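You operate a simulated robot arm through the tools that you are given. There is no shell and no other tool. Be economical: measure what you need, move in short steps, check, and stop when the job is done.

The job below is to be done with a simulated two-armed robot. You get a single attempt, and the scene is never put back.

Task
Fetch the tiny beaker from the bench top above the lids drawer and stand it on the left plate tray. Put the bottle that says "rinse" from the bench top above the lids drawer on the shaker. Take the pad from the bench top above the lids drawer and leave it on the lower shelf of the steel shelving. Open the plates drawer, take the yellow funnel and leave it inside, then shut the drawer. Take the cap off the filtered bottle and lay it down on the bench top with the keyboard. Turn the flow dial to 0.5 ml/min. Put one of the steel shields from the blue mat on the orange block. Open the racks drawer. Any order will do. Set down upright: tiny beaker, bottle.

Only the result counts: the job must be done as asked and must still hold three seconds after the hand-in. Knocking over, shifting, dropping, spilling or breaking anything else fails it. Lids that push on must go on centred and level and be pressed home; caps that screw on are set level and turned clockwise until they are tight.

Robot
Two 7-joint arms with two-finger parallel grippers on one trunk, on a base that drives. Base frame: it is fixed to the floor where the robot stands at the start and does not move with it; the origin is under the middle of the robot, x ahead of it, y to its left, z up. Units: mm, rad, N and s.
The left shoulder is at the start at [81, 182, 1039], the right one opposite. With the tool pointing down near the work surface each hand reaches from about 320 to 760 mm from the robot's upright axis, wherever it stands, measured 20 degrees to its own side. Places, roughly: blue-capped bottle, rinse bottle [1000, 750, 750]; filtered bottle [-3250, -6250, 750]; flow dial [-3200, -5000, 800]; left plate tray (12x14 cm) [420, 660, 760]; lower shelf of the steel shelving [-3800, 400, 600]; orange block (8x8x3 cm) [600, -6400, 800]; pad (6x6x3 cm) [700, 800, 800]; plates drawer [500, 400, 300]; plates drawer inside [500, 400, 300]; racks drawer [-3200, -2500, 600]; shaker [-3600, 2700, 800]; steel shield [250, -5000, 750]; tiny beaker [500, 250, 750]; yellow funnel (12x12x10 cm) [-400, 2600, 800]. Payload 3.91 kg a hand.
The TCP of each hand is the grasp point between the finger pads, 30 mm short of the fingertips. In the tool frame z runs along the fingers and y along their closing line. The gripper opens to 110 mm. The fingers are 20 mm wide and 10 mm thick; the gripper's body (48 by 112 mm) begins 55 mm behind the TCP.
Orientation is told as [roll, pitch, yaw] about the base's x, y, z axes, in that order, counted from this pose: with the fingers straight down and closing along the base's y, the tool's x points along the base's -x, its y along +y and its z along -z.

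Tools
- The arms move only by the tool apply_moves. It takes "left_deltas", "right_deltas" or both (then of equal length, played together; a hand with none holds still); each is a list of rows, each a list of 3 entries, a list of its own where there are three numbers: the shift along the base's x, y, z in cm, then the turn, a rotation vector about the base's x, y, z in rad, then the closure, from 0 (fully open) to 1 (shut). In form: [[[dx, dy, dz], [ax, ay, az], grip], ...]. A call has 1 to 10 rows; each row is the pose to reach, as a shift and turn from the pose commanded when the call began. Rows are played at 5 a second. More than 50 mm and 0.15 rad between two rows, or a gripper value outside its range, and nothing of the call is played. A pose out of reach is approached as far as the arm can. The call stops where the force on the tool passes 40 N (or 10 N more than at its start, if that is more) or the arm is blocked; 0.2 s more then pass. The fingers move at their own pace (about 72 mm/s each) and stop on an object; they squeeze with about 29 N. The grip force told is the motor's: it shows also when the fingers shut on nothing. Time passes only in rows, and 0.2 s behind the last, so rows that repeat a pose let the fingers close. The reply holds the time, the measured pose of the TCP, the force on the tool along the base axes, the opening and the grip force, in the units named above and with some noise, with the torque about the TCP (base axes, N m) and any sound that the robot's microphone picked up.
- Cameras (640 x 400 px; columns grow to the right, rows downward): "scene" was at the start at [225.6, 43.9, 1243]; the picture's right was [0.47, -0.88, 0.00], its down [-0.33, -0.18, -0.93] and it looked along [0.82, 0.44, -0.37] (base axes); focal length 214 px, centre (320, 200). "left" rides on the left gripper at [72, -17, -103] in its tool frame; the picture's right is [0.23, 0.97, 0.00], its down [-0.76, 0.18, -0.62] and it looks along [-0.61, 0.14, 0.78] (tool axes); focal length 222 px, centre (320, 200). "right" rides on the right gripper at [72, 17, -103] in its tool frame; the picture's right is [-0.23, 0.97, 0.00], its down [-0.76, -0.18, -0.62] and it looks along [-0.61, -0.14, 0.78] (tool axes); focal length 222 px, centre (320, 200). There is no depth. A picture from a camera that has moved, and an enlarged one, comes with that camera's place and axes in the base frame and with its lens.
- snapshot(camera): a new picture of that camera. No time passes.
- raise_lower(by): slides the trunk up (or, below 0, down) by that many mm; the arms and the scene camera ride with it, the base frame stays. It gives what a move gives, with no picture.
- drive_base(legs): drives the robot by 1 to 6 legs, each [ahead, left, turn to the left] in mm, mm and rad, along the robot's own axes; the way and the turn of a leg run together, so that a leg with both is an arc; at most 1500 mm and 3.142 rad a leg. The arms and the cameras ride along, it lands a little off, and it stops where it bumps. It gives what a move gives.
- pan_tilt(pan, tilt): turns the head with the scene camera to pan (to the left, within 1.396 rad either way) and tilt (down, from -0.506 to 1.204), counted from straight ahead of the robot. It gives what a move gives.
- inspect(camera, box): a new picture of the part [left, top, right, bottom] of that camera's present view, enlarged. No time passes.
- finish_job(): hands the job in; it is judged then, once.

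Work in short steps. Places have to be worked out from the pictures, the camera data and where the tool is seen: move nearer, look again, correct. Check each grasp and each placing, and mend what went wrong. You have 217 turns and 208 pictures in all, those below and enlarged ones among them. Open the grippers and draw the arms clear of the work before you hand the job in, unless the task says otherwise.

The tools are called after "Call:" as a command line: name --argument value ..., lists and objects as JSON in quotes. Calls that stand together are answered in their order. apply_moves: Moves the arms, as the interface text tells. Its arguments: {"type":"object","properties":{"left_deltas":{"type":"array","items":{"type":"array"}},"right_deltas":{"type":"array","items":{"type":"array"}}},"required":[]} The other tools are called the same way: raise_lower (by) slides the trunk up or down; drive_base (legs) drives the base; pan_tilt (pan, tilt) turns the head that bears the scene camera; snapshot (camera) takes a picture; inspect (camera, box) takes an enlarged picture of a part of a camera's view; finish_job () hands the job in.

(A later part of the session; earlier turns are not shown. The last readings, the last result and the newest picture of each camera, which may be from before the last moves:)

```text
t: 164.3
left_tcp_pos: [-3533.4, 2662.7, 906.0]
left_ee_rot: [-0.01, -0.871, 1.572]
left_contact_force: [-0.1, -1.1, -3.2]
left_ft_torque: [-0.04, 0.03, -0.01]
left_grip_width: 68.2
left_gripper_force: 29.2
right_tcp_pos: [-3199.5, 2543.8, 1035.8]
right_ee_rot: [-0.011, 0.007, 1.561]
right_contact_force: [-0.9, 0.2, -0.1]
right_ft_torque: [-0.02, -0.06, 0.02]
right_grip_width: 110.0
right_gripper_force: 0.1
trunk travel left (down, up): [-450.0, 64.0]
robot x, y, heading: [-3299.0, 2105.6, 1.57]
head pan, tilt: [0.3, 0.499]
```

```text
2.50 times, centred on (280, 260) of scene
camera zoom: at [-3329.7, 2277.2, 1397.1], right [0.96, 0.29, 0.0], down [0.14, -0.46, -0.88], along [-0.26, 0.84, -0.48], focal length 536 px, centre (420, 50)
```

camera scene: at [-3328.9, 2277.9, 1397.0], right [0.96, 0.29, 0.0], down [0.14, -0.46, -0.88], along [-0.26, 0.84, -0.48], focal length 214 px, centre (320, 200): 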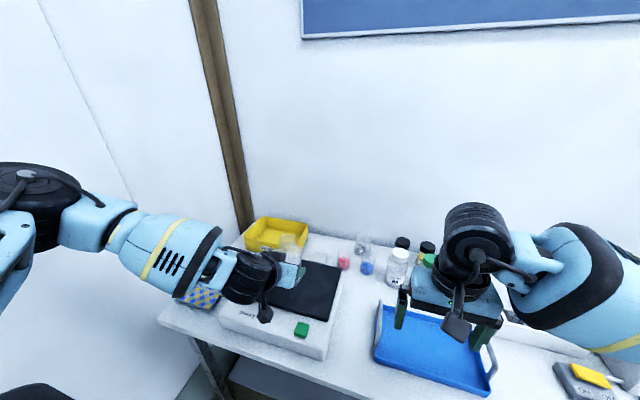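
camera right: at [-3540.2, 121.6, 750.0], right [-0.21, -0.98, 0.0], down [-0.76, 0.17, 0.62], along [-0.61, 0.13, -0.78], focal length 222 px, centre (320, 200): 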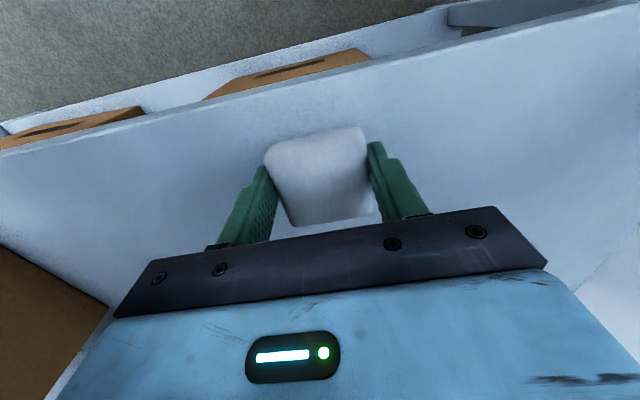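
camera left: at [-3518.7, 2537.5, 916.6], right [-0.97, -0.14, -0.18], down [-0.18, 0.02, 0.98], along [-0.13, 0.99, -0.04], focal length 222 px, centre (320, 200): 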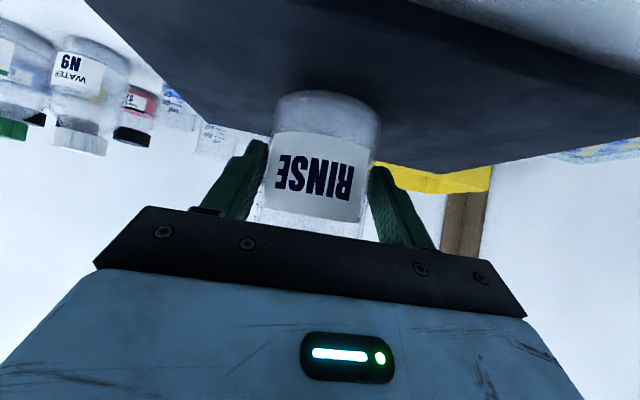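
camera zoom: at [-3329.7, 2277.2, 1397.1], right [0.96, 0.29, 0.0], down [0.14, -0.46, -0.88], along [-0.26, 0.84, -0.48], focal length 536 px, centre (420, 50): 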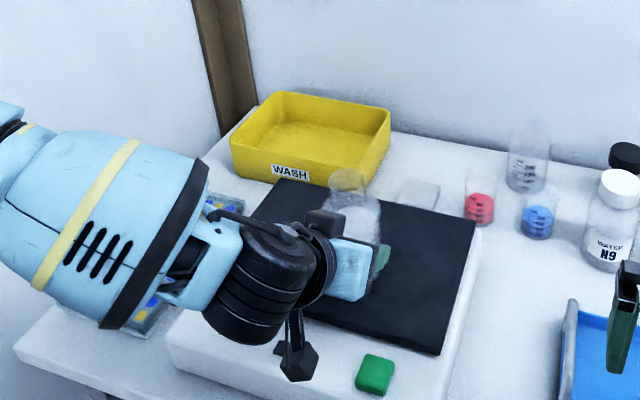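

Good position. I lower in small steps to contact.

Call:
apply_moves --left_deltas '[[[0, 0, -0.3], [0, 0, 0], 1], [[0, 0, -0.6], [0, 0, 0], 1], [[0, 0, -0.9], [0, 0, 0], 1]]'

Call:
apply_moves --left_deltas '[[[0, 0, -0.2], [0, 0, 0], 1], [[0, 0, -0.4], [0, 0, 0], 1]]'

Call:
apply_moves --left_deltas '[[[0, 0, -0.2], [0, 0, 0], 1], [[0, 0, -0.3], [0, 0, 0], 1]]'

```text
t: 165.1
left_tcp_pos: [-3533.9, 2662.5, 897.0]
left_ee_rot: [-0.008, -0.871, 1.57]
left_contact_force: [-1.5, -0.2, -4.0]
left_ft_torque: [-0.08, 0.01, 0.03]
left_grip_width: 68.4
left_gripper_force: 28.3
right_tcp_pos: [-3201.1, 2544.1, 1035.0]
right_ee_rot: [-0.008, 0.007, 1.559]
right_contact_force: [0.3, -0.2, 0.3]
right_ft_torque: [0.0, 0.0, 0.0]
right_grip_width: 110.0
right_gripper_force: 0.1
trunk travel left (down, up): [-450.0, 64.0]
robot x, y, heading: [-3300.5, 2104.1, 1.563]
head pan, tilt: [0.3, 0.499]
```

```text
t: 165.7
left_tcp_pos: [-3532.7, 2662.2, 894.9]
left_ee_rot: [-0.009, -0.874, 1.571]
left_contact_force: [-0.9, -2.4, 3.8]
left_ft_torque: [-0.05, 0.32, 0.13]
left_grip_width: 68.3
left_gripper_force: 29.3
right_tcp_pos: [-3200.2, 2542.8, 1036.0]
right_ee_rot: [-0.011, 0.006, 1.561]
right_contact_force: [-0.3, -0.1, -0.7]
right_ft_torque: [0.03, 0.0, -0.02]
right_grip_width: 110.2
right_gripper_force: 0.0
trunk travel left (down, up): [-450.0, 64.0]
robot x, y, heading: [-3304.6, 2106.1, 1.568]
head pan, tilt: [0.3, 0.499]
```

```text
t: 166.3
left_tcp_pos: [-3532.2, 2662.4, 894.9]
left_ee_rot: [-0.009, -0.878, 1.57]
left_contact_force: [-0.3, -3.6, 20.2]
left_ft_torque: [0.32, 0.35, -0.22]
left_grip_width: 68.8
left_gripper_force: 28.9
right_tcp_pos: [-3198.9, 2542.9, 1036.7]
right_ee_rot: [-0.01, 0.006, 1.562]
right_contact_force: [0.2, 0.1, 0.7]
right_ft_torque: [-0.01, 0.03, 0.01]
right_grip_width: 110.1
right_gripper_force: 0.1
trunk travel left (down, up): [-450.0, 64.0]
robot x, y, heading: [-3305.9, 2108.5, 1.566]
head pan, tilt: [0.3, 0.499]
```

On the platform (20 N). I ease up 2 mm, open, and withdraw straight back.

Call:
apply_moves --left_deltas '[[[0, 0, 0.2], [0, 0, 0], 0.9], [[0, 0, 0.2], [0, 0, 0], 0.3], [[0, 0, 0.2], [0, 0, 0], 0], [[0, 0, 0.2], [0, 0, 0], 0], [[0, -2, 0.2], [0, 0, 0], 0], [[0, -5, 0.2], [0, 0, 0], 0], [[0, -9, 0.5], [0, 0, 0], 0], [[0, -13, 2], [0, 0, 0], 0]]'

Call:
inspect --camera "scene" --box '[180, 180, 380, 340]'

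Call:
snapshot --camera "left"

```text
t: 168.1
left_tcp_pos: [-3534.6, 2529.7, 910.2]
left_ee_rot: [-0.008, -0.87, 1.57]
left_contact_force: [0.0, -1.3, -0.3]
left_ft_torque: [-0.02, 0.03, 0.02]
left_grip_width: 110.2
left_gripper_force: 0.1
right_tcp_pos: [-3199.4, 2543.7, 1037.0]
right_ee_rot: [-0.012, 0.005, 1.562]
right_contact_force: [-0.3, -0.4, 0.1]
right_ft_torque: [0.0, 0.03, -0.05]
right_grip_width: 110.1
right_gripper_force: 0.0
trunk travel left (down, up): [-450.0, 64.0]
robot x, y, heading: [-3300.9, 2104.0, 1.569]
head pan, tilt: [0.3, 0.499]
```

```text
2.50 times, centred on (280, 260) of scene
camera zoom: at [-3329.6, 2276.0, 1397.3], right [0.96, 0.29, 0.0], down [0.14, -0.46, -0.88], along [-0.26, 0.84, -0.48], focal length 536 px, centre (420, 50)
```

zoom: 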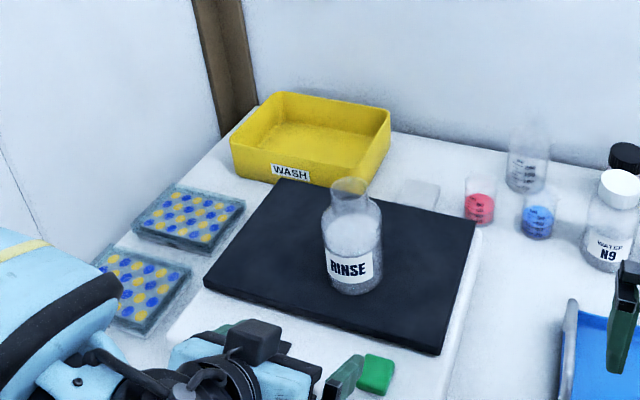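

```text
119 pictures are left
camera left: at [-3517.9, 2404.7, 919.7], right [-0.97, -0.14, -0.18], down [-0.18, 0.02, 0.98], along [-0.13, 0.99, -0.04], focal length 222 px, centre (320, 200)
```

left: 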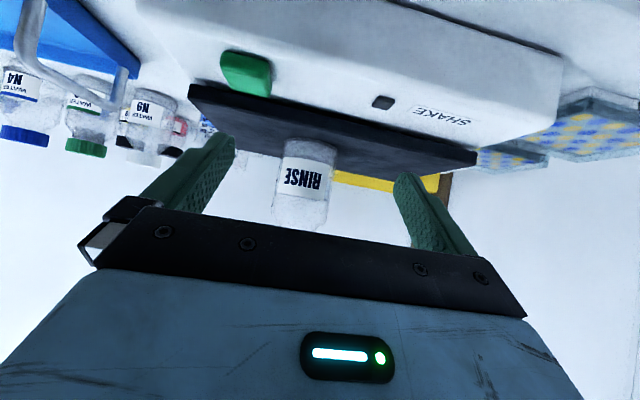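

The RINSE bottle stands upright on the shaker. Next the yellow funnel: I back off and slide right along the wall toward x≈−220.

Call:
drive_base --legs '[[-450, 0, 0], [0, -1500, 0], [0, -1480, 0]]'

Call:
pan_tilt --pan 0.0 --tilt 0.6

Call:
snapshot --camera "scene"

```text
t: 196.0
left_tcp_pos: [-592.7, 2030.5, 908.4]
left_ee_rot: [-0.009, -0.87, 1.539]
left_contact_force: [0.5, 1.2, 0.9]
left_ft_torque: [0.01, -0.02, 0.02]
left_grip_width: 110.0
left_gripper_force: 0.2
right_tcp_pos: [-257.7, 2033.3, 1035.6]
right_ee_rot: [-0.011, 0.006, 1.527]
right_contact_force: [0.1, -0.7, -0.1]
right_ft_torque: [-0.01, -0.01, -0.01]
right_grip_width: 110.0
right_gripper_force: 0.1
trunk travel left (down, up): [-450.0, 64.0]
robot x, y, heading: [-372.7, 1599.2, 1.53]
head pan, tilt: [0.3, 0.499]
```

```text
t: 196.8
left_tcp_pos: [-591.8, 2030.8, 908.9]
left_ee_rot: [-0.011, -0.872, 1.538]
left_contact_force: [-0.4, 0.4, -0.3]
left_ft_torque: [-0.02, 0.0, 0.04]
left_grip_width: 110.3
left_gripper_force: 0.1
right_tcp_pos: [-258.4, 2031.4, 1034.2]
right_ee_rot: [-0.01, 0.005, 1.527]
right_contact_force: [-0.8, -0.7, -0.2]
right_ft_torque: [-0.01, -0.01, -0.03]
right_grip_width: 110.0
right_gripper_force: 0.1
trunk travel left (down, up): [-450.0, 64.0]
robot x, y, heading: [-375.5, 1598.5, 1.532]
head pan, tilt: [0.0, 0.6]
```

```text
118 pictures are left
camera scene: at [-369.7, 1770.3, 1388.1], right [1.0, -0.04, 0.0], down [-0.02, -0.56, -0.83], along [0.03, 0.82, -0.56], focal length 214 px, centre (320, 200)
```

scene: 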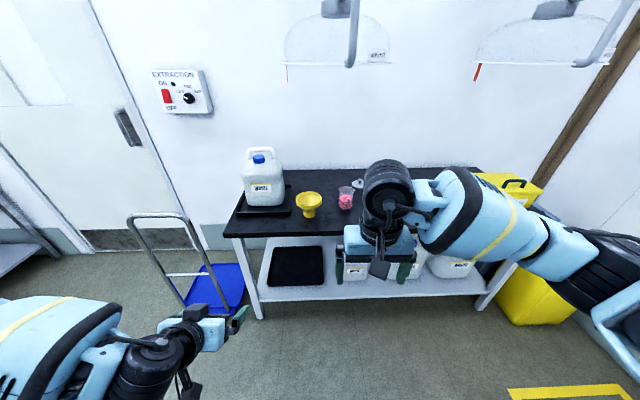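

The yellow funnel stands at about (−397,2635). I enlarge it.

Call:
inspect --camera "scene" --box '[230, 140, 370, 260]'

```text
3.33 times, centred on (300, 200) of scene
camera zoom: at [-369.7, 1770.3, 1388.1], right [1.0, -0.04, 0.0], down [-0.02, -0.56, -0.83], along [0.03, 0.82, -0.56], focal length 715 px, centre (387, 200)
```

zoom: 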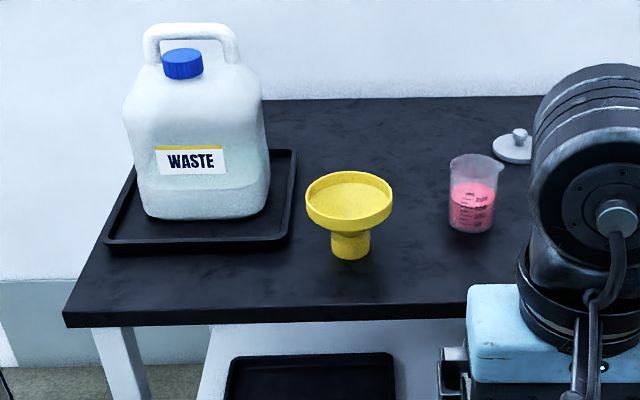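

The bowl rim (≈125 mm) is wider than the gripper, so I'll pinch the rim wall on its right side with the left hand. I drive so that this side is ahead of the left arm.

Call:
drive_base --legs '[[0, -250, 0.035], [430, 0, 0]]'

Call:
apply_moves --left_deltas '[[[0, 0, 1], [-0.14, 0, 0], 0.3], [[0, 0, 2], [-0.28, 0, 0], 0.3], [[0, 0, 3], [-0.42, 0, 0], 0.3], [[0, 0, 4], [-0.56, 0, 0], 0.3], [[0, 0, 5], [-0.7, 0, 0], 0.3], [[0, 0, 5], [-0.84, 0, 0], 0.3], [[0, 0, 5], [-0.872, 0, 0], 0.3]]'

Call:
snapshot --camera "scene"

Call:
snapshot --camera "left"

```text
t: 201.8
left_tcp_pos: [-352.3, 2458.0, 908.7]
left_ee_rot: [-0.008, -0.871, 1.564]
left_contact_force: [0.0, -0.6, -0.5]
left_ft_torque: [0.0, 0.0, 0.0]
left_grip_width: 110.0
left_gripper_force: 0.1
right_tcp_pos: [-19.2, 2468.6, 1035.6]
right_ee_rot: [-0.011, 0.007, 1.552]
right_contact_force: [-0.1, 0.1, -0.3]
right_ft_torque: [-0.02, 0.01, -0.02]
right_grip_width: 110.0
right_gripper_force: 0.1
trunk travel left (down, up): [-450.0, 64.0]
robot x, y, heading: [-123.7, 2029.5, 1.559]
head pan, tilt: [0.0, 0.6]
```

```text
t: 203.4
left_tcp_pos: [-353.0, 2458.5, 958.2]
left_ee_rot: [-0.016, 0.004, 1.565]
left_contact_force: [0.3, 0.0, -0.3]
left_ft_torque: [-0.02, 0.0, -0.02]
left_grip_width: 77.3
left_gripper_force: 0.1
right_tcp_pos: [-18.3, 2468.5, 1035.1]
right_ee_rot: [-0.009, 0.006, 1.553]
right_contact_force: [-0.4, 0.1, 0.3]
right_ft_torque: [0.01, 0.0, 0.0]
right_grip_width: 110.0
right_gripper_force: 0.2
trunk travel left (down, up): [-450.0, 64.0]
robot x, y, heading: [-128.3, 2033.0, 1.557]
head pan, tilt: [0.0, 0.6]
```

```text
116 pictures are left
camera scene: at [-123.1, 2203.9, 1388.1], right [1.0, -0.01, 0.0], down [-0.01, -0.56, -0.83], along [0.01, 0.83, -0.56], focal length 214 px, centre (320, 200)
```

scene: 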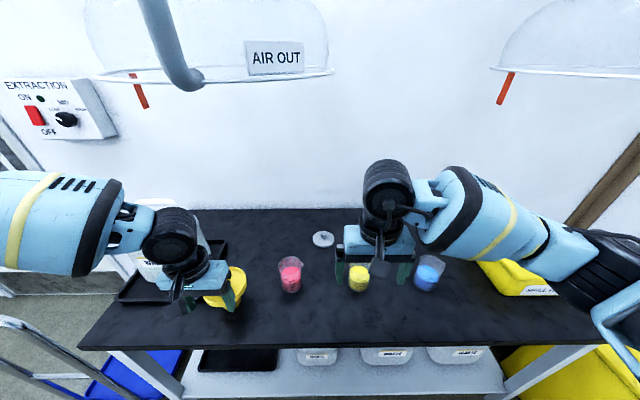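

```text
115 pictures are left
camera left: at [-337.7, 2387.0, 1061.5], right [-0.97, -0.22, -0.01], down [-0.18, 0.76, 0.62], along [-0.13, 0.61, -0.79], focal length 222 px, centre (320, 200)
```

left: 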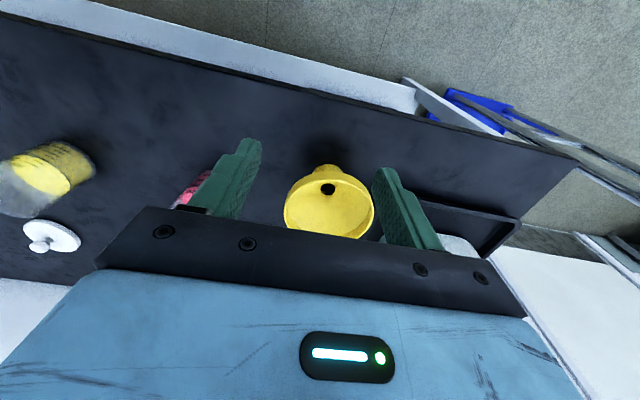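

The rim centre is (−390,2572), z≈835. I go above the right rim wall at (−332,2572) with the fingers half open, and look.

Call:
apply_moves --left_deltas '[[[0.7, 4, 0], [0, 0, 0], 0.5], [[1.4, 8, -1], [0, 0, 0], 0.5], [[2.1, 11.4, -3.5], [0, 0, 0], 0.5], [[2.1, 11.4, -6.5], [0, 0, 0], 0.5]]'

Call:
snapshot --camera "left"

Call:
inspect --camera "scene" --box '[130, 180, 330, 330]'

```text
t: 204.4
left_tcp_pos: [-331.5, 2572.4, 894.5]
left_ee_rot: [-0.018, 0.002, 1.565]
left_contact_force: [0.6, -0.1, 0.0]
left_ft_torque: [0.01, 0.02, 0.0]
left_grip_width: 55.0
left_gripper_force: 0.0
right_tcp_pos: [-19.1, 2468.2, 1035.6]
right_ee_rot: [-0.011, 0.007, 1.553]
right_contact_force: [0.4, 0.4, -0.5]
right_ft_torque: [-0.01, 0.03, 0.02]
right_grip_width: 109.9
right_gripper_force: 0.0
trunk travel left (down, up): [-450.0, 64.0]
robot x, y, heading: [-121.0, 2031.9, 1.56]
head pan, tilt: [0.0, 0.6]
```

```text
114 pictures are left
camera left: at [-317.3, 2502.1, 996.9], right [-0.97, -0.22, -0.01], down [-0.18, 0.76, 0.62], along [-0.13, 0.61, -0.79], focal length 222 px, centre (320, 200)
```

left: 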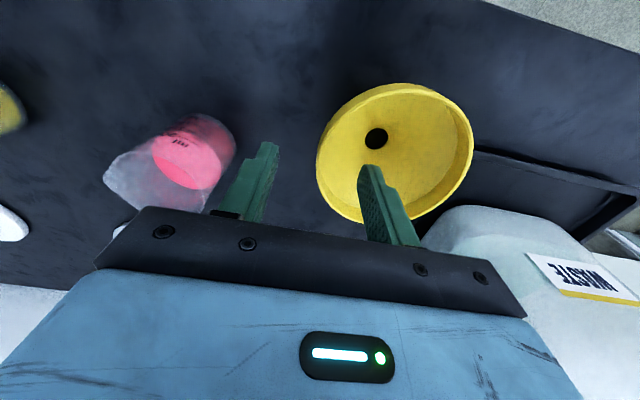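

```text
2.67 times, centred on (230, 255) of scene
camera zoom: at [-123.1, 2203.8, 1388.1], right [1.0, -0.01, 0.0], down [-0.01, -0.56, -0.83], along [0.01, 0.83, -0.56], focal length 572 px, centre (560, 53)
```

zoom: 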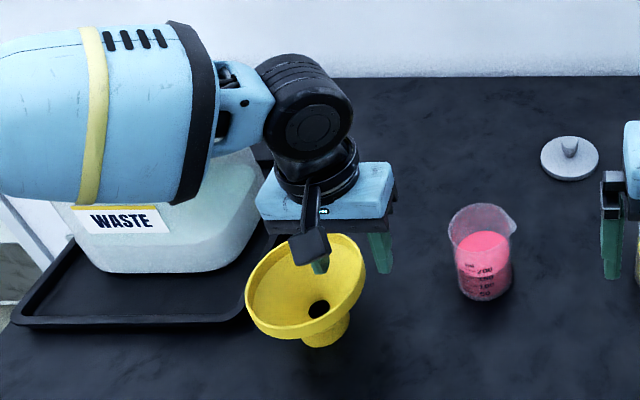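

The rim edge lies between the fingers. I go down 25 mm and check the clearance of the forearm to the WASTE can.

Call:
apply_moves --left_deltas '[[[0, -0.2, -1.2], [0, 0, 0], 0.5], [[0, -0.2, -2.5], [0, 0, 0], 0.5]]'

Call:
snapshot --camera "scene"

Call:
snapshot --camera "left"

```text
t: 205.0
left_tcp_pos: [-331.9, 2571.6, 866.7]
left_ee_rot: [-0.015, 0.002, 1.565]
left_contact_force: [0.1, -0.5, -0.3]
left_ft_torque: [0.03, 0.04, 0.0]
left_grip_width: 55.2
left_gripper_force: 0.1
right_tcp_pos: [-18.2, 2468.6, 1034.7]
right_ee_rot: [-0.013, 0.008, 1.553]
right_contact_force: [-0.6, -0.3, -0.2]
right_ft_torque: [0.03, 0.04, 0.01]
right_grip_width: 110.0
right_gripper_force: 0.1
trunk travel left (down, up): [-450.0, 64.0]
robot x, y, heading: [-123.1, 2028.4, 1.558]
head pan, tilt: [0.0, 0.6]
```

```text
112 pictures are left
camera scene: at [-123.1, 2204.2, 1388.1], right [1.0, -0.01, 0.0], down [-0.01, -0.56, -0.83], along [0.01, 0.82, -0.56], focal length 214 px, centre (320, 200)
```

scene: 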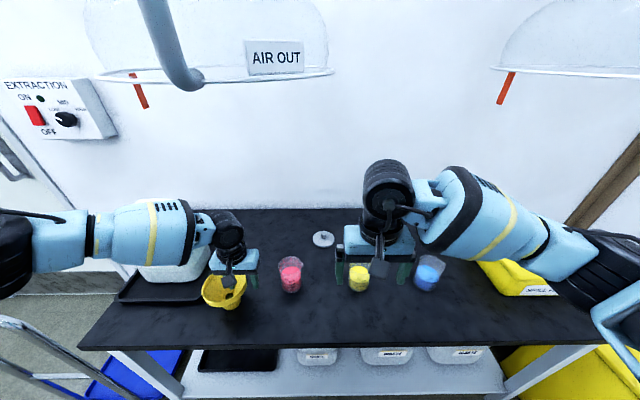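

```text
111 pictures are left
camera left: at [-316.7, 2499.4, 970.9], right [-0.97, -0.22, -0.01], down [-0.18, 0.76, 0.62], along [-0.13, 0.61, -0.78], focal length 222 px, centre (320, 200)
```

left: 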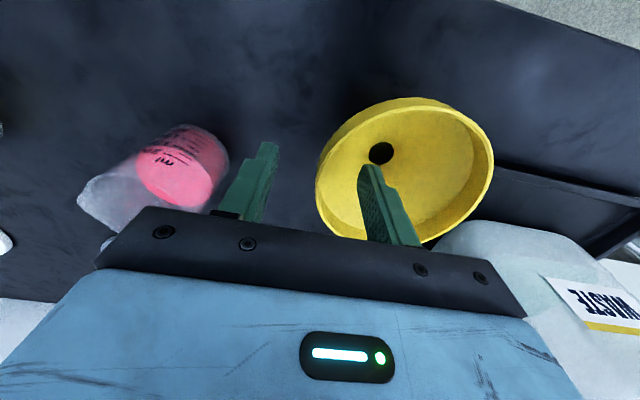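

The forearm passes in front of the can with some clearance. I go down another 21 mm and close on the rim wall.

Call:
apply_moves --left_deltas '[[[0, 0, -1], [0, 0, 0], 0.5], [[0, 0, -2.1], [0, 0, 0], 0.5], [[0, 0, -2.1], [0, 0, 0], 0.8], [[0, 0, -2.1], [0, 0, 0], 1], [[0, 0, -2.1], [0, 0, 0], 1], [[0, 0, -2.1], [0, 0, 0], 1]]'

Call:
snapshot --camera "left"

```text
t: 205.9
left_tcp_pos: [-334.5, 2568.6, 858.2]
left_ee_rot: [-0.02, -0.013, 1.565]
left_contact_force: [-0.5, 0.0, 16.6]
left_ft_torque: [0.01, 0.44, -0.12]
left_grip_width: 15.1
left_gripper_force: 17.1
left hand out of reach, approached as far as the arm can: row 1, 2, 3, 4
right_tcp_pos: [-18.8, 2468.6, 1034.9]
right_ee_rot: [-0.01, 0.006, 1.554]
right_contact_force: [0.3, -0.6, 0.4]
right_ft_torque: [-0.03, -0.03, 0.0]
right_grip_width: 110.1
right_gripper_force: 0.0
trunk travel left (down, up): [-450.0, 64.0]
robot x, y, heading: [-125.5, 2029.1, 1.561]
head pan, tilt: [0.0, 0.6]
stopped in row 4 (left hand): the force on the tool passed its limit at 42 N (the readings are from after the stop); the commanded pose is now the measured one
```

```text
110 pictures are left
camera left: at [-321.3, 2496.3, 960.9], right [-0.97, -0.22, -0.02], down [-0.19, 0.75, 0.63], along [-0.12, 0.62, -0.78], focal length 222 px, centre (320, 200)
```

left: 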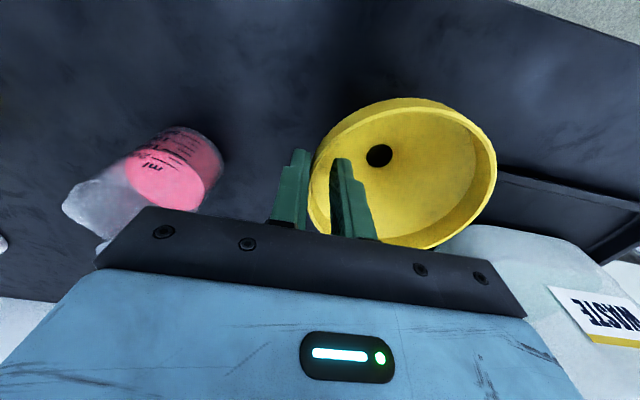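

The fingers nearly pinch the wall; the push came while closing. I finish closing in place.

Call:
apply_moves --left_deltas '[[[0, 0, 0.1], [0, 0, 0], 1], [[0, 0, 0.2], [0, 0, 0], 1], [[0, 0, 0.2], [0, 0, 0], 1]]'

Call:
snapshot --camera "left"

```text
t: 206.7
left_tcp_pos: [-336.0, 2568.8, 858.6]
left_ee_rot: [-0.018, -0.012, 1.564]
left_contact_force: [3.4, 6.5, 19.9]
left_ft_torque: [0.39, 0.4, -0.17]
left_grip_width: 4.4
left_gripper_force: 28.5
right_tcp_pos: [-17.8, 2467.6, 1035.6]
right_ee_rot: [-0.011, 0.008, 1.555]
right_contact_force: [-0.7, -0.8, -0.2]
right_ft_torque: [0.01, 0.02, -0.04]
right_grip_width: 110.0
right_gripper_force: 0.3
trunk travel left (down, up): [-450.0, 64.0]
robot x, y, heading: [-124.6, 2029.5, 1.564]
head pan, tilt: [0.0, 0.6]
```

```text
109 pictures are left
camera left: at [-321.2, 2495.7, 960.9], right [-0.97, -0.22, -0.02], down [-0.19, 0.76, 0.63], along [-0.12, 0.62, -0.78], focal length 222 px, centre (320, 200)
```

left: 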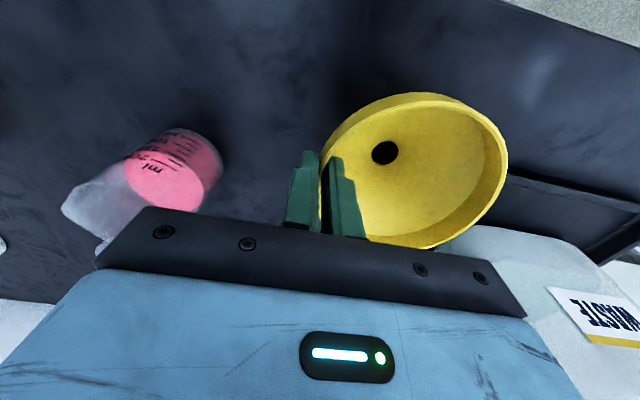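

Pinched (4 mm wall). I lift the funnel 80 mm.

Call:
apply_moves --left_deltas '[[[0, 0, 2], [0, 0, 0], 1], [[0, 0, 4], [0, 0, 0], 1], [[0, -1, 6], [0, 0, 0], 1], [[0, -3, 8], [0, 0, 0], 1], [[0, -6, 10], [0, 0, 0], 1]]'

Call:
snapshot --camera "left"

Call:
snapshot --camera "scene"

```text
t: 207.9
left_tcp_pos: [-336.7, 2507.2, 957.6]
left_ee_rot: [-0.017, -0.008, 1.565]
left_contact_force: [0.3, -0.7, -1.8]
left_ft_torque: [0.01, -0.11, 0.01]
left_grip_width: 3.9
left_gripper_force: 29.1
right_tcp_pos: [-18.6, 2468.1, 1036.2]
right_ee_rot: [-0.009, 0.007, 1.554]
right_contact_force: [0.1, -0.2, 0.3]
right_ft_torque: [0.01, 0.0, -0.02]
right_grip_width: 110.0
right_gripper_force: 0.1
trunk travel left (down, up): [-450.0, 64.0]
robot x, y, heading: [-125.1, 2030.1, 1.556]
head pan, tilt: [0.0, 0.6]
```

```text
108 pictures are left
camera left: at [-321.8, 2434.7, 1060.5], right [-0.97, -0.22, -0.02], down [-0.19, 0.76, 0.63], along [-0.13, 0.61, -0.78], focal length 222 px, centre (320, 200)
```

left: 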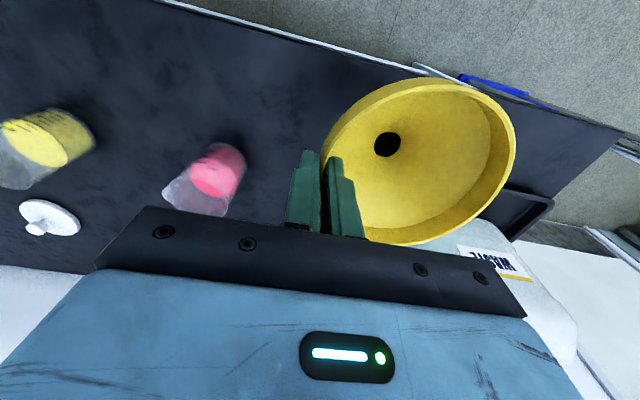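

```text
107 pictures are left
camera scene: at [-123.2, 2202.9, 1388.3], right [1.0, -0.01, 0.0], down [-0.01, -0.56, -0.83], along [0.01, 0.83, -0.56], focal length 214 px, centre (320, 200)
```

scene: 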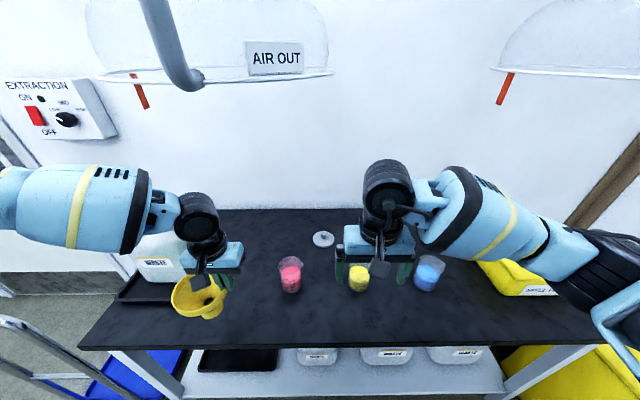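

The funnel is held. I back off, turn to face +x, back to x≈−600 and slide toward the drawers.

Call:
drive_base --legs '[[-500, 0, 0], [0, 0, -1.56], [-550, 0, 0], [0, -1000, 0]]'

Call:
pan_tilt --pan 0.0 --tilt 0.7

Call:
snapshot --camera "scene"

```text
t: 226.1
left_tcp_pos: [-197.6, 756.6, 958.3]
left_ee_rot: [-0.016, -0.008, 0.023]
left_contact_force: [-0.1, 0.0, -1.6]
left_ft_torque: [-0.05, -0.01, 0.01]
left_grip_width: 3.8
left_gripper_force: 29.2
right_tcp_pos: [-228.4, 437.3, 1035.1]
right_ee_rot: [-0.01, 0.006, 0.01]
right_contact_force: [0.1, -0.2, -0.4]
right_ft_torque: [0.01, 0.03, 0.01]
right_grip_width: 110.2
right_gripper_force: 0.1
trunk travel left (down, up): [-450.0, 64.0]
robot x, y, heading: [-669.3, 535.3, 0.014]
head pan, tilt: [0.0, 0.6]
```

```text
t: 226.8
left_tcp_pos: [-198.2, 756.9, 958.9]
left_ee_rot: [-0.018, -0.006, 0.023]
left_contact_force: [-0.4, 0.0, -0.8]
left_ft_torque: [-0.02, 0.0, -0.02]
left_grip_width: 3.9
left_gripper_force: 29.0
right_tcp_pos: [-228.8, 437.7, 1035.3]
right_ee_rot: [-0.01, 0.006, 0.01]
right_contact_force: [0.2, 0.3, -0.4]
right_ft_torque: [-0.02, 0.0, 0.0]
right_grip_width: 110.0
right_gripper_force: 0.0
trunk travel left (down, up): [-450.0, 64.0]
robot x, y, heading: [-667.7, 532.0, 0.014]
head pan, tilt: [0.0, 0.7]
```

```text
106 pictures are left
camera scene: at [-501.1, 533.0, 1379.5], right [0.02, -1.0, 0.0], down [-0.64, -0.01, -0.77], along [0.77, 0.01, -0.64], focal length 214 px, centre (320, 200)
```

scene: 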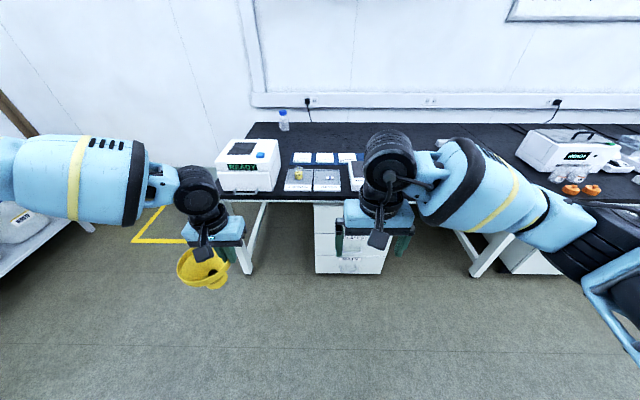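

The drawer unit is partly hidden by my right hand. I move the right hand 200 mm to its side and zoom in.

Call:
apply_moves --right_deltas '[[[0, -4.5, 0], [0, 0, 0], 0], [[0, -9, 0], [0, 0, 0], 0], [[0, -13.5, 0], [0, 0, 0], 0], [[0, -18, 0], [0, 0, 0], 0], [[0, -22.5, 0], [0, 0, 0], 0]]'

Call:
inspect --camera "scene" --box '[270, 160, 430, 300]'

```text
t: 228.0
left_tcp_pos: [-198.0, 754.8, 957.7]
left_ee_rot: [-0.017, -0.008, 0.024]
left_contact_force: [-0.1, 0.3, 0.1]
left_ft_torque: [-0.03, -0.03, 0.01]
left_grip_width: 3.5
left_gripper_force: 28.5
right_tcp_pos: [-229.2, 211.3, 1037.7]
right_ee_rot: [-0.012, 0.006, 0.012]
right_contact_force: [-0.2, 0.0, -0.3]
right_ft_torque: [-0.04, 0.01, -0.01]
right_grip_width: 110.2
right_gripper_force: 0.0
trunk travel left (down, up): [-450.0, 64.0]
robot x, y, heading: [-668.8, 526.5, 0.018]
head pan, tilt: [0.0, 0.7]
```

```text
2.86 times, centred on (350, 230) of scene
camera zoom: at [-501.6, 532.1, 1379.5], right [0.02, -1.0, 0.0], down [-0.64, -0.01, -0.77], along [0.77, 0.01, -0.64], focal length 613 px, centre (234, 114)
```

zoom: 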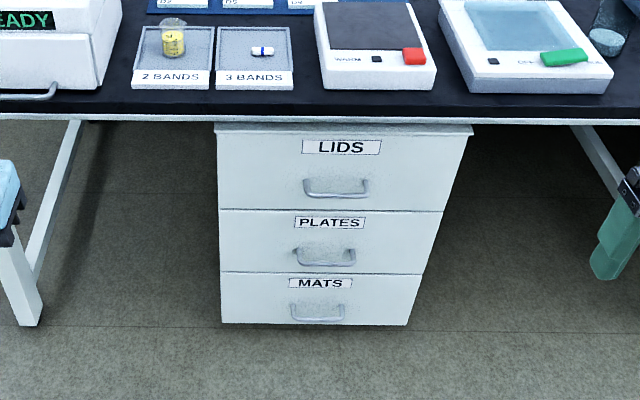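

The PLATES drawer is the middle one, its handle bar near (255,348,365). I'll grip the bar with the right hand pointing forward, fingers closing vertically. First I turn the right tool in small steps while moving it forward.

Call:
apply_moves --right_deltas '[[[1, 0, -0.5], [0.08, -0.08, -0.08], 0], [[2, 0, -1], [0.16, -0.16, -0.16], 0], [[3, 0, -1.5], [0.24, -0.24, -0.24], 0], [[4, 0, -2], [0.32, -0.32, -0.32], 0], [[5, 0, -2.5], [0.4, -0.4, -0.4], 0], [[6, 0, -3], [0.48, -0.48, -0.48], 0], [[7, 0, -3.5], [0.56, -0.56, -0.56], 0], [[8, 0, -4], [0.64, -0.64, -0.64], 0]]'

Call:
apply_moves --right_deltas '[[[1, 0, -0.5], [0.08, -0.08, -0.08], 0], [[2, 0, -1], [0.16, -0.16, -0.16], 0], [[3, 0, -1.5], [0.24, -0.24, -0.24], 0], [[4, 0, -2], [0.32, -0.32, -0.32], 0], [[5, 0, -2.5], [0.4, -0.4, -0.4], 0], [[6, 0, -3], [0.48, -0.48, -0.48], 0], [[7, 0, -3.5], [0.569, -0.569, -0.569], 0]]'

Call:
snapshot --camera "scene"

```text
t: 229.8
left_tcp_pos: [-198.1, 757.0, 957.2]
left_ee_rot: [-0.017, -0.008, 0.023]
left_contact_force: [0.3, 0.3, -0.8]
left_ft_torque: [-0.07, 0.0, -0.02]
left_grip_width: 4.1
left_gripper_force: 29.0
right_tcp_pos: [-148.2, 212.6, 996.5]
right_ee_rot: [0.828, -0.342, -0.829]
right_contact_force: [-0.5, -0.1, -0.4]
right_ft_torque: [-0.02, -0.06, 0.0]
right_grip_width: 110.1
right_gripper_force: 0.2
trunk travel left (down, up): [-450.0, 64.0]
robot x, y, heading: [-669.2, 528.4, 0.015]
head pan, tilt: [0.0, 0.7]
```

```text
refused: row 7 steps farther than a row can; nothing moved
```

```text
104 pictures are left
camera scene: at [-501.1, 532.9, 1379.4], right [0.02, -1.0, 0.0], down [-0.64, -0.01, -0.76], along [0.76, 0.01, -0.64], focal length 214 px, centre (320, 200)
```

scene: 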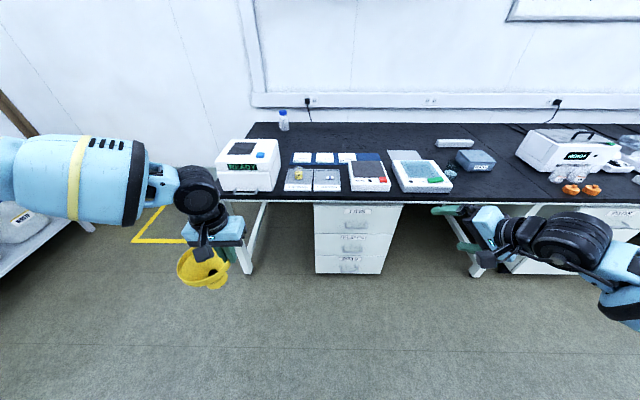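

Works well so far; I finish the turn with smaller last steps.

Call:
apply_moves --right_deltas '[[[1, 0, -0.5], [0.08, -0.08, -0.08], 0], [[2, 0, -1], [0.16, -0.16, -0.16], 0], [[3, 0, -1.5], [0.24, -0.24, -0.24], 0], [[4, 0, -2], [0.32, -0.32, -0.32], 0], [[5, 0, -2.5], [0.4, -0.4, -0.4], 0], [[6, 0, -3], [0.48, -0.48, -0.48], 0], [[7, 0, -3.5], [0.53, -0.53, -0.53], 0], [[7, 0, -3.5], [0.569, -0.569, -0.569], 0]]'

Call:
snapshot --camera "right"

```text
t: 231.6
left_tcp_pos: [-197.4, 757.6, 957.8]
left_ee_rot: [-0.019, -0.009, 0.023]
left_contact_force: [0.2, 0.8, -1.1]
left_ft_torque: [-0.07, -0.02, -0.01]
left_grip_width: 3.5
left_gripper_force: 28.7
right_tcp_pos: [-79.2, 213.5, 962.0]
right_ee_rot: [1.561, -0.012, -1.566]
right_contact_force: [0.0, 0.7, 0.0]
right_ft_torque: [-0.02, 0.02, -0.01]
right_grip_width: 110.0
right_gripper_force: 0.0
trunk travel left (down, up): [-450.0, 64.0]
robot x, y, heading: [-666.8, 530.8, 0.015]
head pan, tilt: [0.0, 0.7]
```

```text
103 pictures are left
camera right: at [-181.8, 283.9, 978.7], right [0.01, -0.22, 0.98], down [-0.62, -0.77, -0.16], along [0.78, -0.6, -0.14], focal length 222 px, centre (320, 200)
```

right: 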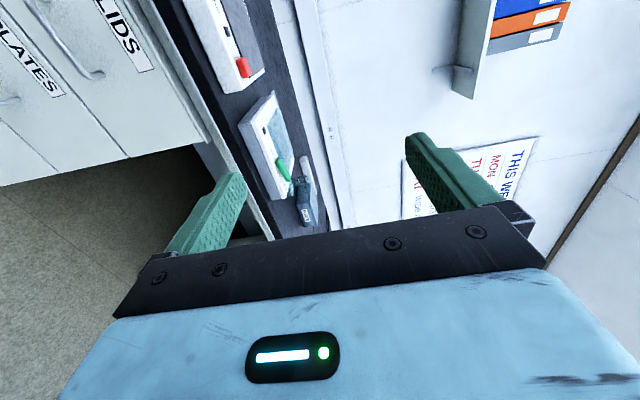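

The tool now points forward with vertical closing. I lower the trunk fully and drive so that the hand comes before the PLATES handle.

Call:
raise_lower --by -440

Call:
drive_base --legs '[[180, 130, -0.015]]'

Call:
apply_moves --right_deltas '[[[0, 0, -4], [0, 0, 0], 0], [[0, 0, -8], [0, 0, 0], 0], [[0, 0, -12], [0, 0, 0], 0], [[0, 0, -15], [0, 0, 0], 0]]'

Call:
snapshot --camera "right"

Call:
snapshot --camera "scene"

```text
refused: -440 is not a number from -400 to 400
```

```text
t: 233.4
left_tcp_pos: [-16.9, 879.8, 956.9]
left_ee_rot: [-0.018, -0.007, 0.005]
left_contact_force: [0.6, -0.8, -0.6]
left_ft_torque: [-0.06, 0.02, -0.01]
left_grip_width: 3.8
left_gripper_force: 29.4
right_tcp_pos: [95.0, 333.1, 961.2]
right_ee_rot: [1.559, -0.01, -1.578]
right_contact_force: [-0.3, 0.5, 0.2]
right_ft_torque: [0.0, 0.01, 0.03]
right_grip_width: 110.0
right_gripper_force: 0.1
trunk travel left (down, up): [-450.0, 64.0]
robot x, y, heading: [-491.7, 658.7, 0.008]
head pan, tilt: [0.0, 0.7]
```

```text
t: 234.4
left_tcp_pos: [-17.1, 879.9, 958.2]
left_ee_rot: [-0.017, -0.006, 0.006]
left_contact_force: [-0.3, 0.3, -0.9]
left_ft_torque: [-0.04, -0.02, -0.02]
left_grip_width: 3.6
left_gripper_force: 28.7
right_tcp_pos: [92.2, 334.2, 809.2]
right_ee_rot: [1.56, -0.01, -1.579]
right_contact_force: [0.1, 0.9, 0.8]
right_ft_torque: [-0.04, 0.0, 0.01]
right_grip_width: 110.0
right_gripper_force: 0.1
trunk travel left (down, up): [-450.0, 64.0]
robot x, y, heading: [-489.5, 660.4, -0.001]
head pan, tilt: [0.0, 0.7]
```

```text
102 pictures are left
camera right: at [-9.4, 407.6, 827.8], right [0.01, -0.22, 0.98], down [-0.63, -0.76, -0.16], along [0.78, -0.62, -0.14], focal length 222 px, centre (320, 200)
```

right: 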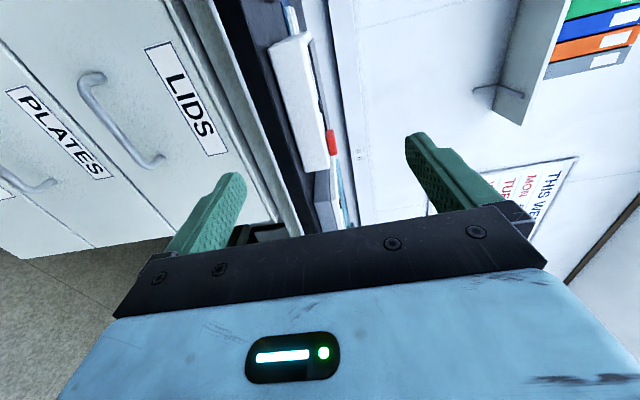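

```text
101 pictures are left
camera scene: at [-323.4, 661.7, 1379.4], right [0.0, -1.0, 0.0], down [-0.64, 0.0, -0.76], along [0.76, 0.0, -0.64], focal length 214 px, centre (320, 200)
```

scene: 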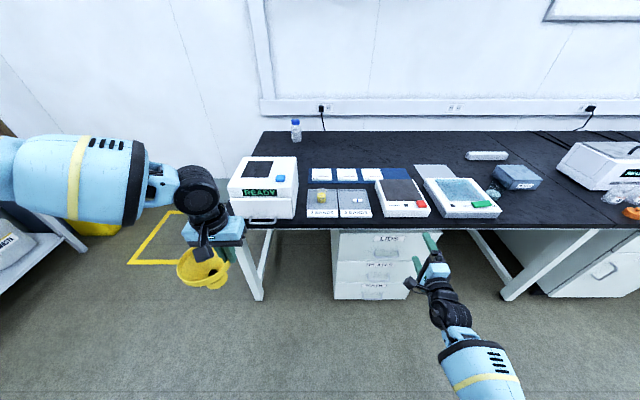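

The trunk step is limited to 400 mm; I lower by 390 and look through the right camera.

Call:
raise_lower --by -390

Call:
snapshot --camera "right"

Call:
snapshot --camera "scene"

```text
t: 238.1
left_tcp_pos: [-17.6, 879.7, 566.5]
left_ee_rot: [-0.018, -0.01, 0.008]
left_contact_force: [-0.4, -0.5, -1.7]
left_ft_torque: [-0.07, -0.01, 0.03]
left_grip_width: 3.9
left_gripper_force: 29.5
right_tcp_pos: [92.9, 334.9, 421.9]
right_ee_rot: [1.56, -0.011, -1.58]
right_contact_force: [0.1, -0.4, -0.9]
right_ft_torque: [-0.03, 0.0, -0.01]
right_grip_width: 110.0
right_gripper_force: 0.0
trunk travel left (down, up): [-60.0, 454.0]
robot x, y, heading: [-494.0, 664.2, -0.003]
head pan, tilt: [0.0, 0.7]
```

```text
100 pictures are left
camera right: at [-8.4, 407.5, 438.9], right [0.01, -0.22, 0.98], down [-0.63, -0.76, -0.16], along [0.78, -0.61, -0.14], focal length 222 px, centre (320, 200)
```

right: 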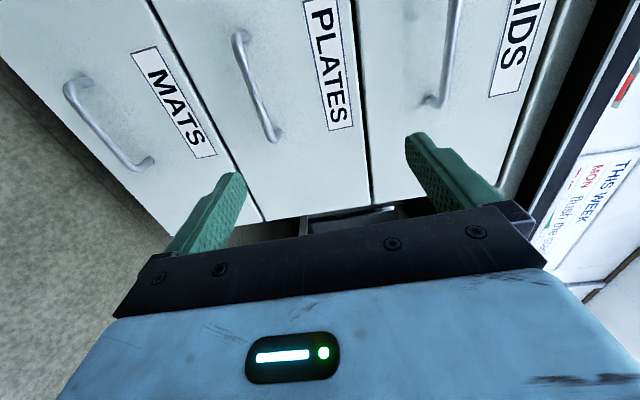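

```text
99 pictures are left
camera scene: at [-174.5, 661.9, 946.0], right [0.0, -1.0, 0.0], down [-0.64, 0.0, -0.77], along [0.77, 0.0, -0.64], focal length 214 px, centre (320, 200)
```

scene: 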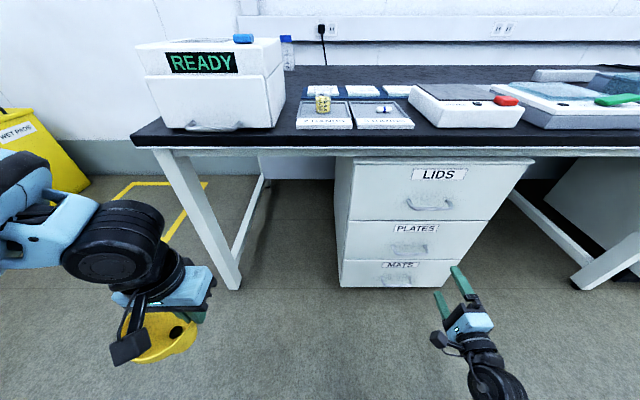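

The PLATES handle bar is at x≈250, z≈360, y 312–414. I line the hand up at (165,362,360), then look again.

Call:
apply_moves --right_deltas '[[[2, 1, -2], [0, 0, 0], 0], [[4, 2, -4], [0, 0, 0], 0], [[7, 2.7, -6.2], [0, 0, 0], 0]]'

Call:
snapshot --camera "right"

Call:
inspect --camera "scene" --box '[340, 150, 540, 300]'

```text
t: 238.9
left_tcp_pos: [-18.0, 879.6, 567.4]
left_ee_rot: [-0.017, -0.008, 0.006]
left_contact_force: [-0.1, -0.5, -0.7]
left_ft_torque: [-0.07, -0.05, 0.02]
left_grip_width: 3.8
left_gripper_force: 29.3
right_tcp_pos: [161.7, 362.7, 358.7]
right_ee_rot: [1.56, -0.01, -1.579]
right_contact_force: [-0.3, -0.2, -0.5]
right_ft_torque: [0.01, 0.03, 0.01]
right_grip_width: 109.9
right_gripper_force: 0.0
trunk travel left (down, up): [-60.0, 454.0]
robot x, y, heading: [-490.5, 664.0, -0.002]
head pan, tilt: [0.0, 0.7]
```

```text
98 pictures are left
camera right: at [59.7, 435.9, 376.0], right [0.01, -0.22, 0.98], down [-0.63, -0.76, -0.16], along [0.78, -0.62, -0.14], focal length 222 px, centre (320, 200)
```

right: 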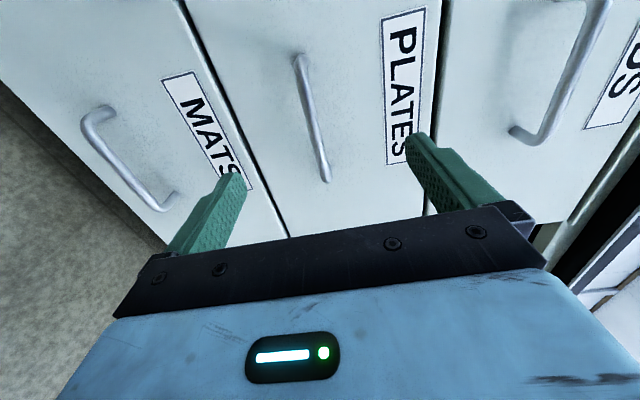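

```text
2.67 times, centred on (440, 225) of scene
camera zoom: at [-174.3, 661.8, 945.9], right [0.0, -1.0, 0.0], down [-0.64, 0.0, -0.76], along [0.76, 0.0, -0.64], focal length 572 px, centre (0, 133)
```

zoom: 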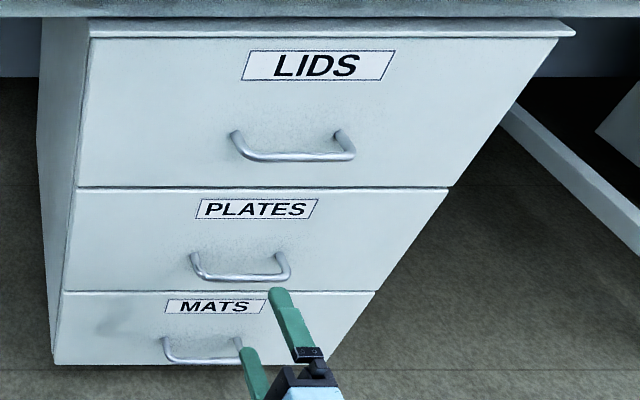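

Well lined up (bar z≈355, y≈370). I advance 82 mm and close on the bar.

Call:
apply_moves --right_deltas '[[[4, 0.2, -0.3], [0, 0, 0], 0], [[8.2, 0.4, -0.3], [0, 0, 0], 0], [[8.2, 0.4, -0.3], [0, 0, 0], 0.4], [[8.2, 0.4, -0.3], [0, 0, 0], 0.8], [[8.2, 0.4, -0.3], [0, 0, 0], 1], [[8.2, 0.4, -0.3], [0, 0, 0], 1], [[8.2, 0.4, -0.3], [0, 0, 0], 1]]'

Call:
snapshot --camera "right"

```text
t: 240.5
left_tcp_pos: [-16.5, 879.6, 565.9]
left_ee_rot: [-0.017, -0.007, 0.007]
left_contact_force: [-0.2, -0.7, -0.7]
left_ft_torque: [-0.05, 0.01, -0.02]
left_grip_width: 3.7
left_gripper_force: 29.1
right_tcp_pos: [242.4, 367.0, 352.3]
right_ee_rot: [1.553, -0.01, -1.581]
right_contact_force: [0.7, -0.8, -13.0]
right_ft_torque: [0.54, 0.13, -0.08]
right_grip_width: 10.5
right_gripper_force: 45.6
trunk travel left (down, up): [-60.0, 454.0]
robot x, y, heading: [-492.7, 662.6, 0.003]
head pan, tilt: [0.0, 0.7]
```

```text
96 pictures are left
camera right: at [141.6, 439.7, 370.8], right [0.02, -0.22, 0.98], down [-0.63, -0.76, -0.16], along [0.77, -0.61, -0.15], focal length 222 px, centre (320, 200)
```

right: 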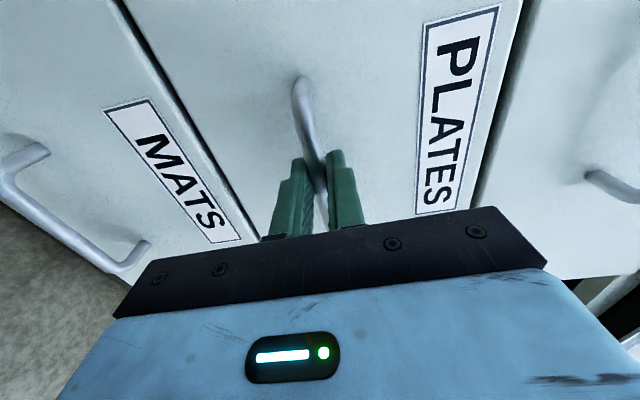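

The bar is gripped (10 mm). I pull the drawer open by driving back 300 mm.

Call:
drive_base --legs '[[-300, 0, 0]]'

Call:
snapshot --camera "scene"

```text
t: 242.6
left_tcp_pos: [-319.3, 881.7, 567.7]
left_ee_rot: [-0.017, -0.007, 0.015]
left_contact_force: [1.3, -0.7, -1.1]
left_ft_torque: [-0.06, -0.04, -0.01]
left_grip_width: 3.5
left_gripper_force: 28.7
right_tcp_pos: [-55.9, 367.1, 352.0]
right_ee_rot: [1.554, -0.013, -1.577]
right_contact_force: [0.7, -29.5, -18.3]
right_ft_torque: [0.67, 0.13, -0.69]
right_grip_width: 10.9
right_gripper_force: 45.2
trunk travel left (down, up): [-60.0, 454.0]
robot x, y, heading: [-793.3, 657.5, 0.005]
head pan, tilt: [0.0, 0.7]
```

```text
95 pictures are left
camera scene: at [-475.1, 661.4, 945.5], right [0.01, -1.0, 0.0], down [-0.65, 0.0, -0.76], along [0.76, 0.01, -0.65], focal length 214 px, centre (320, 200)
```

scene: 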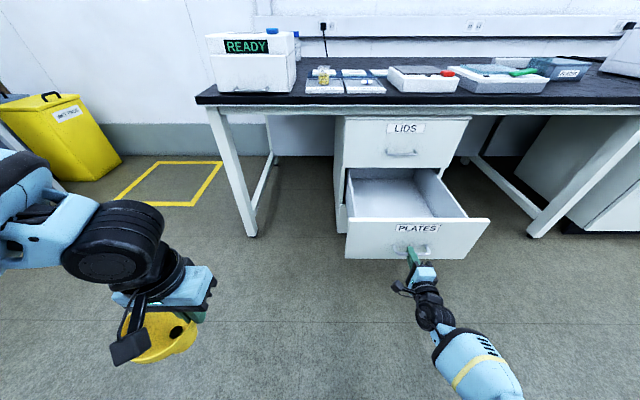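

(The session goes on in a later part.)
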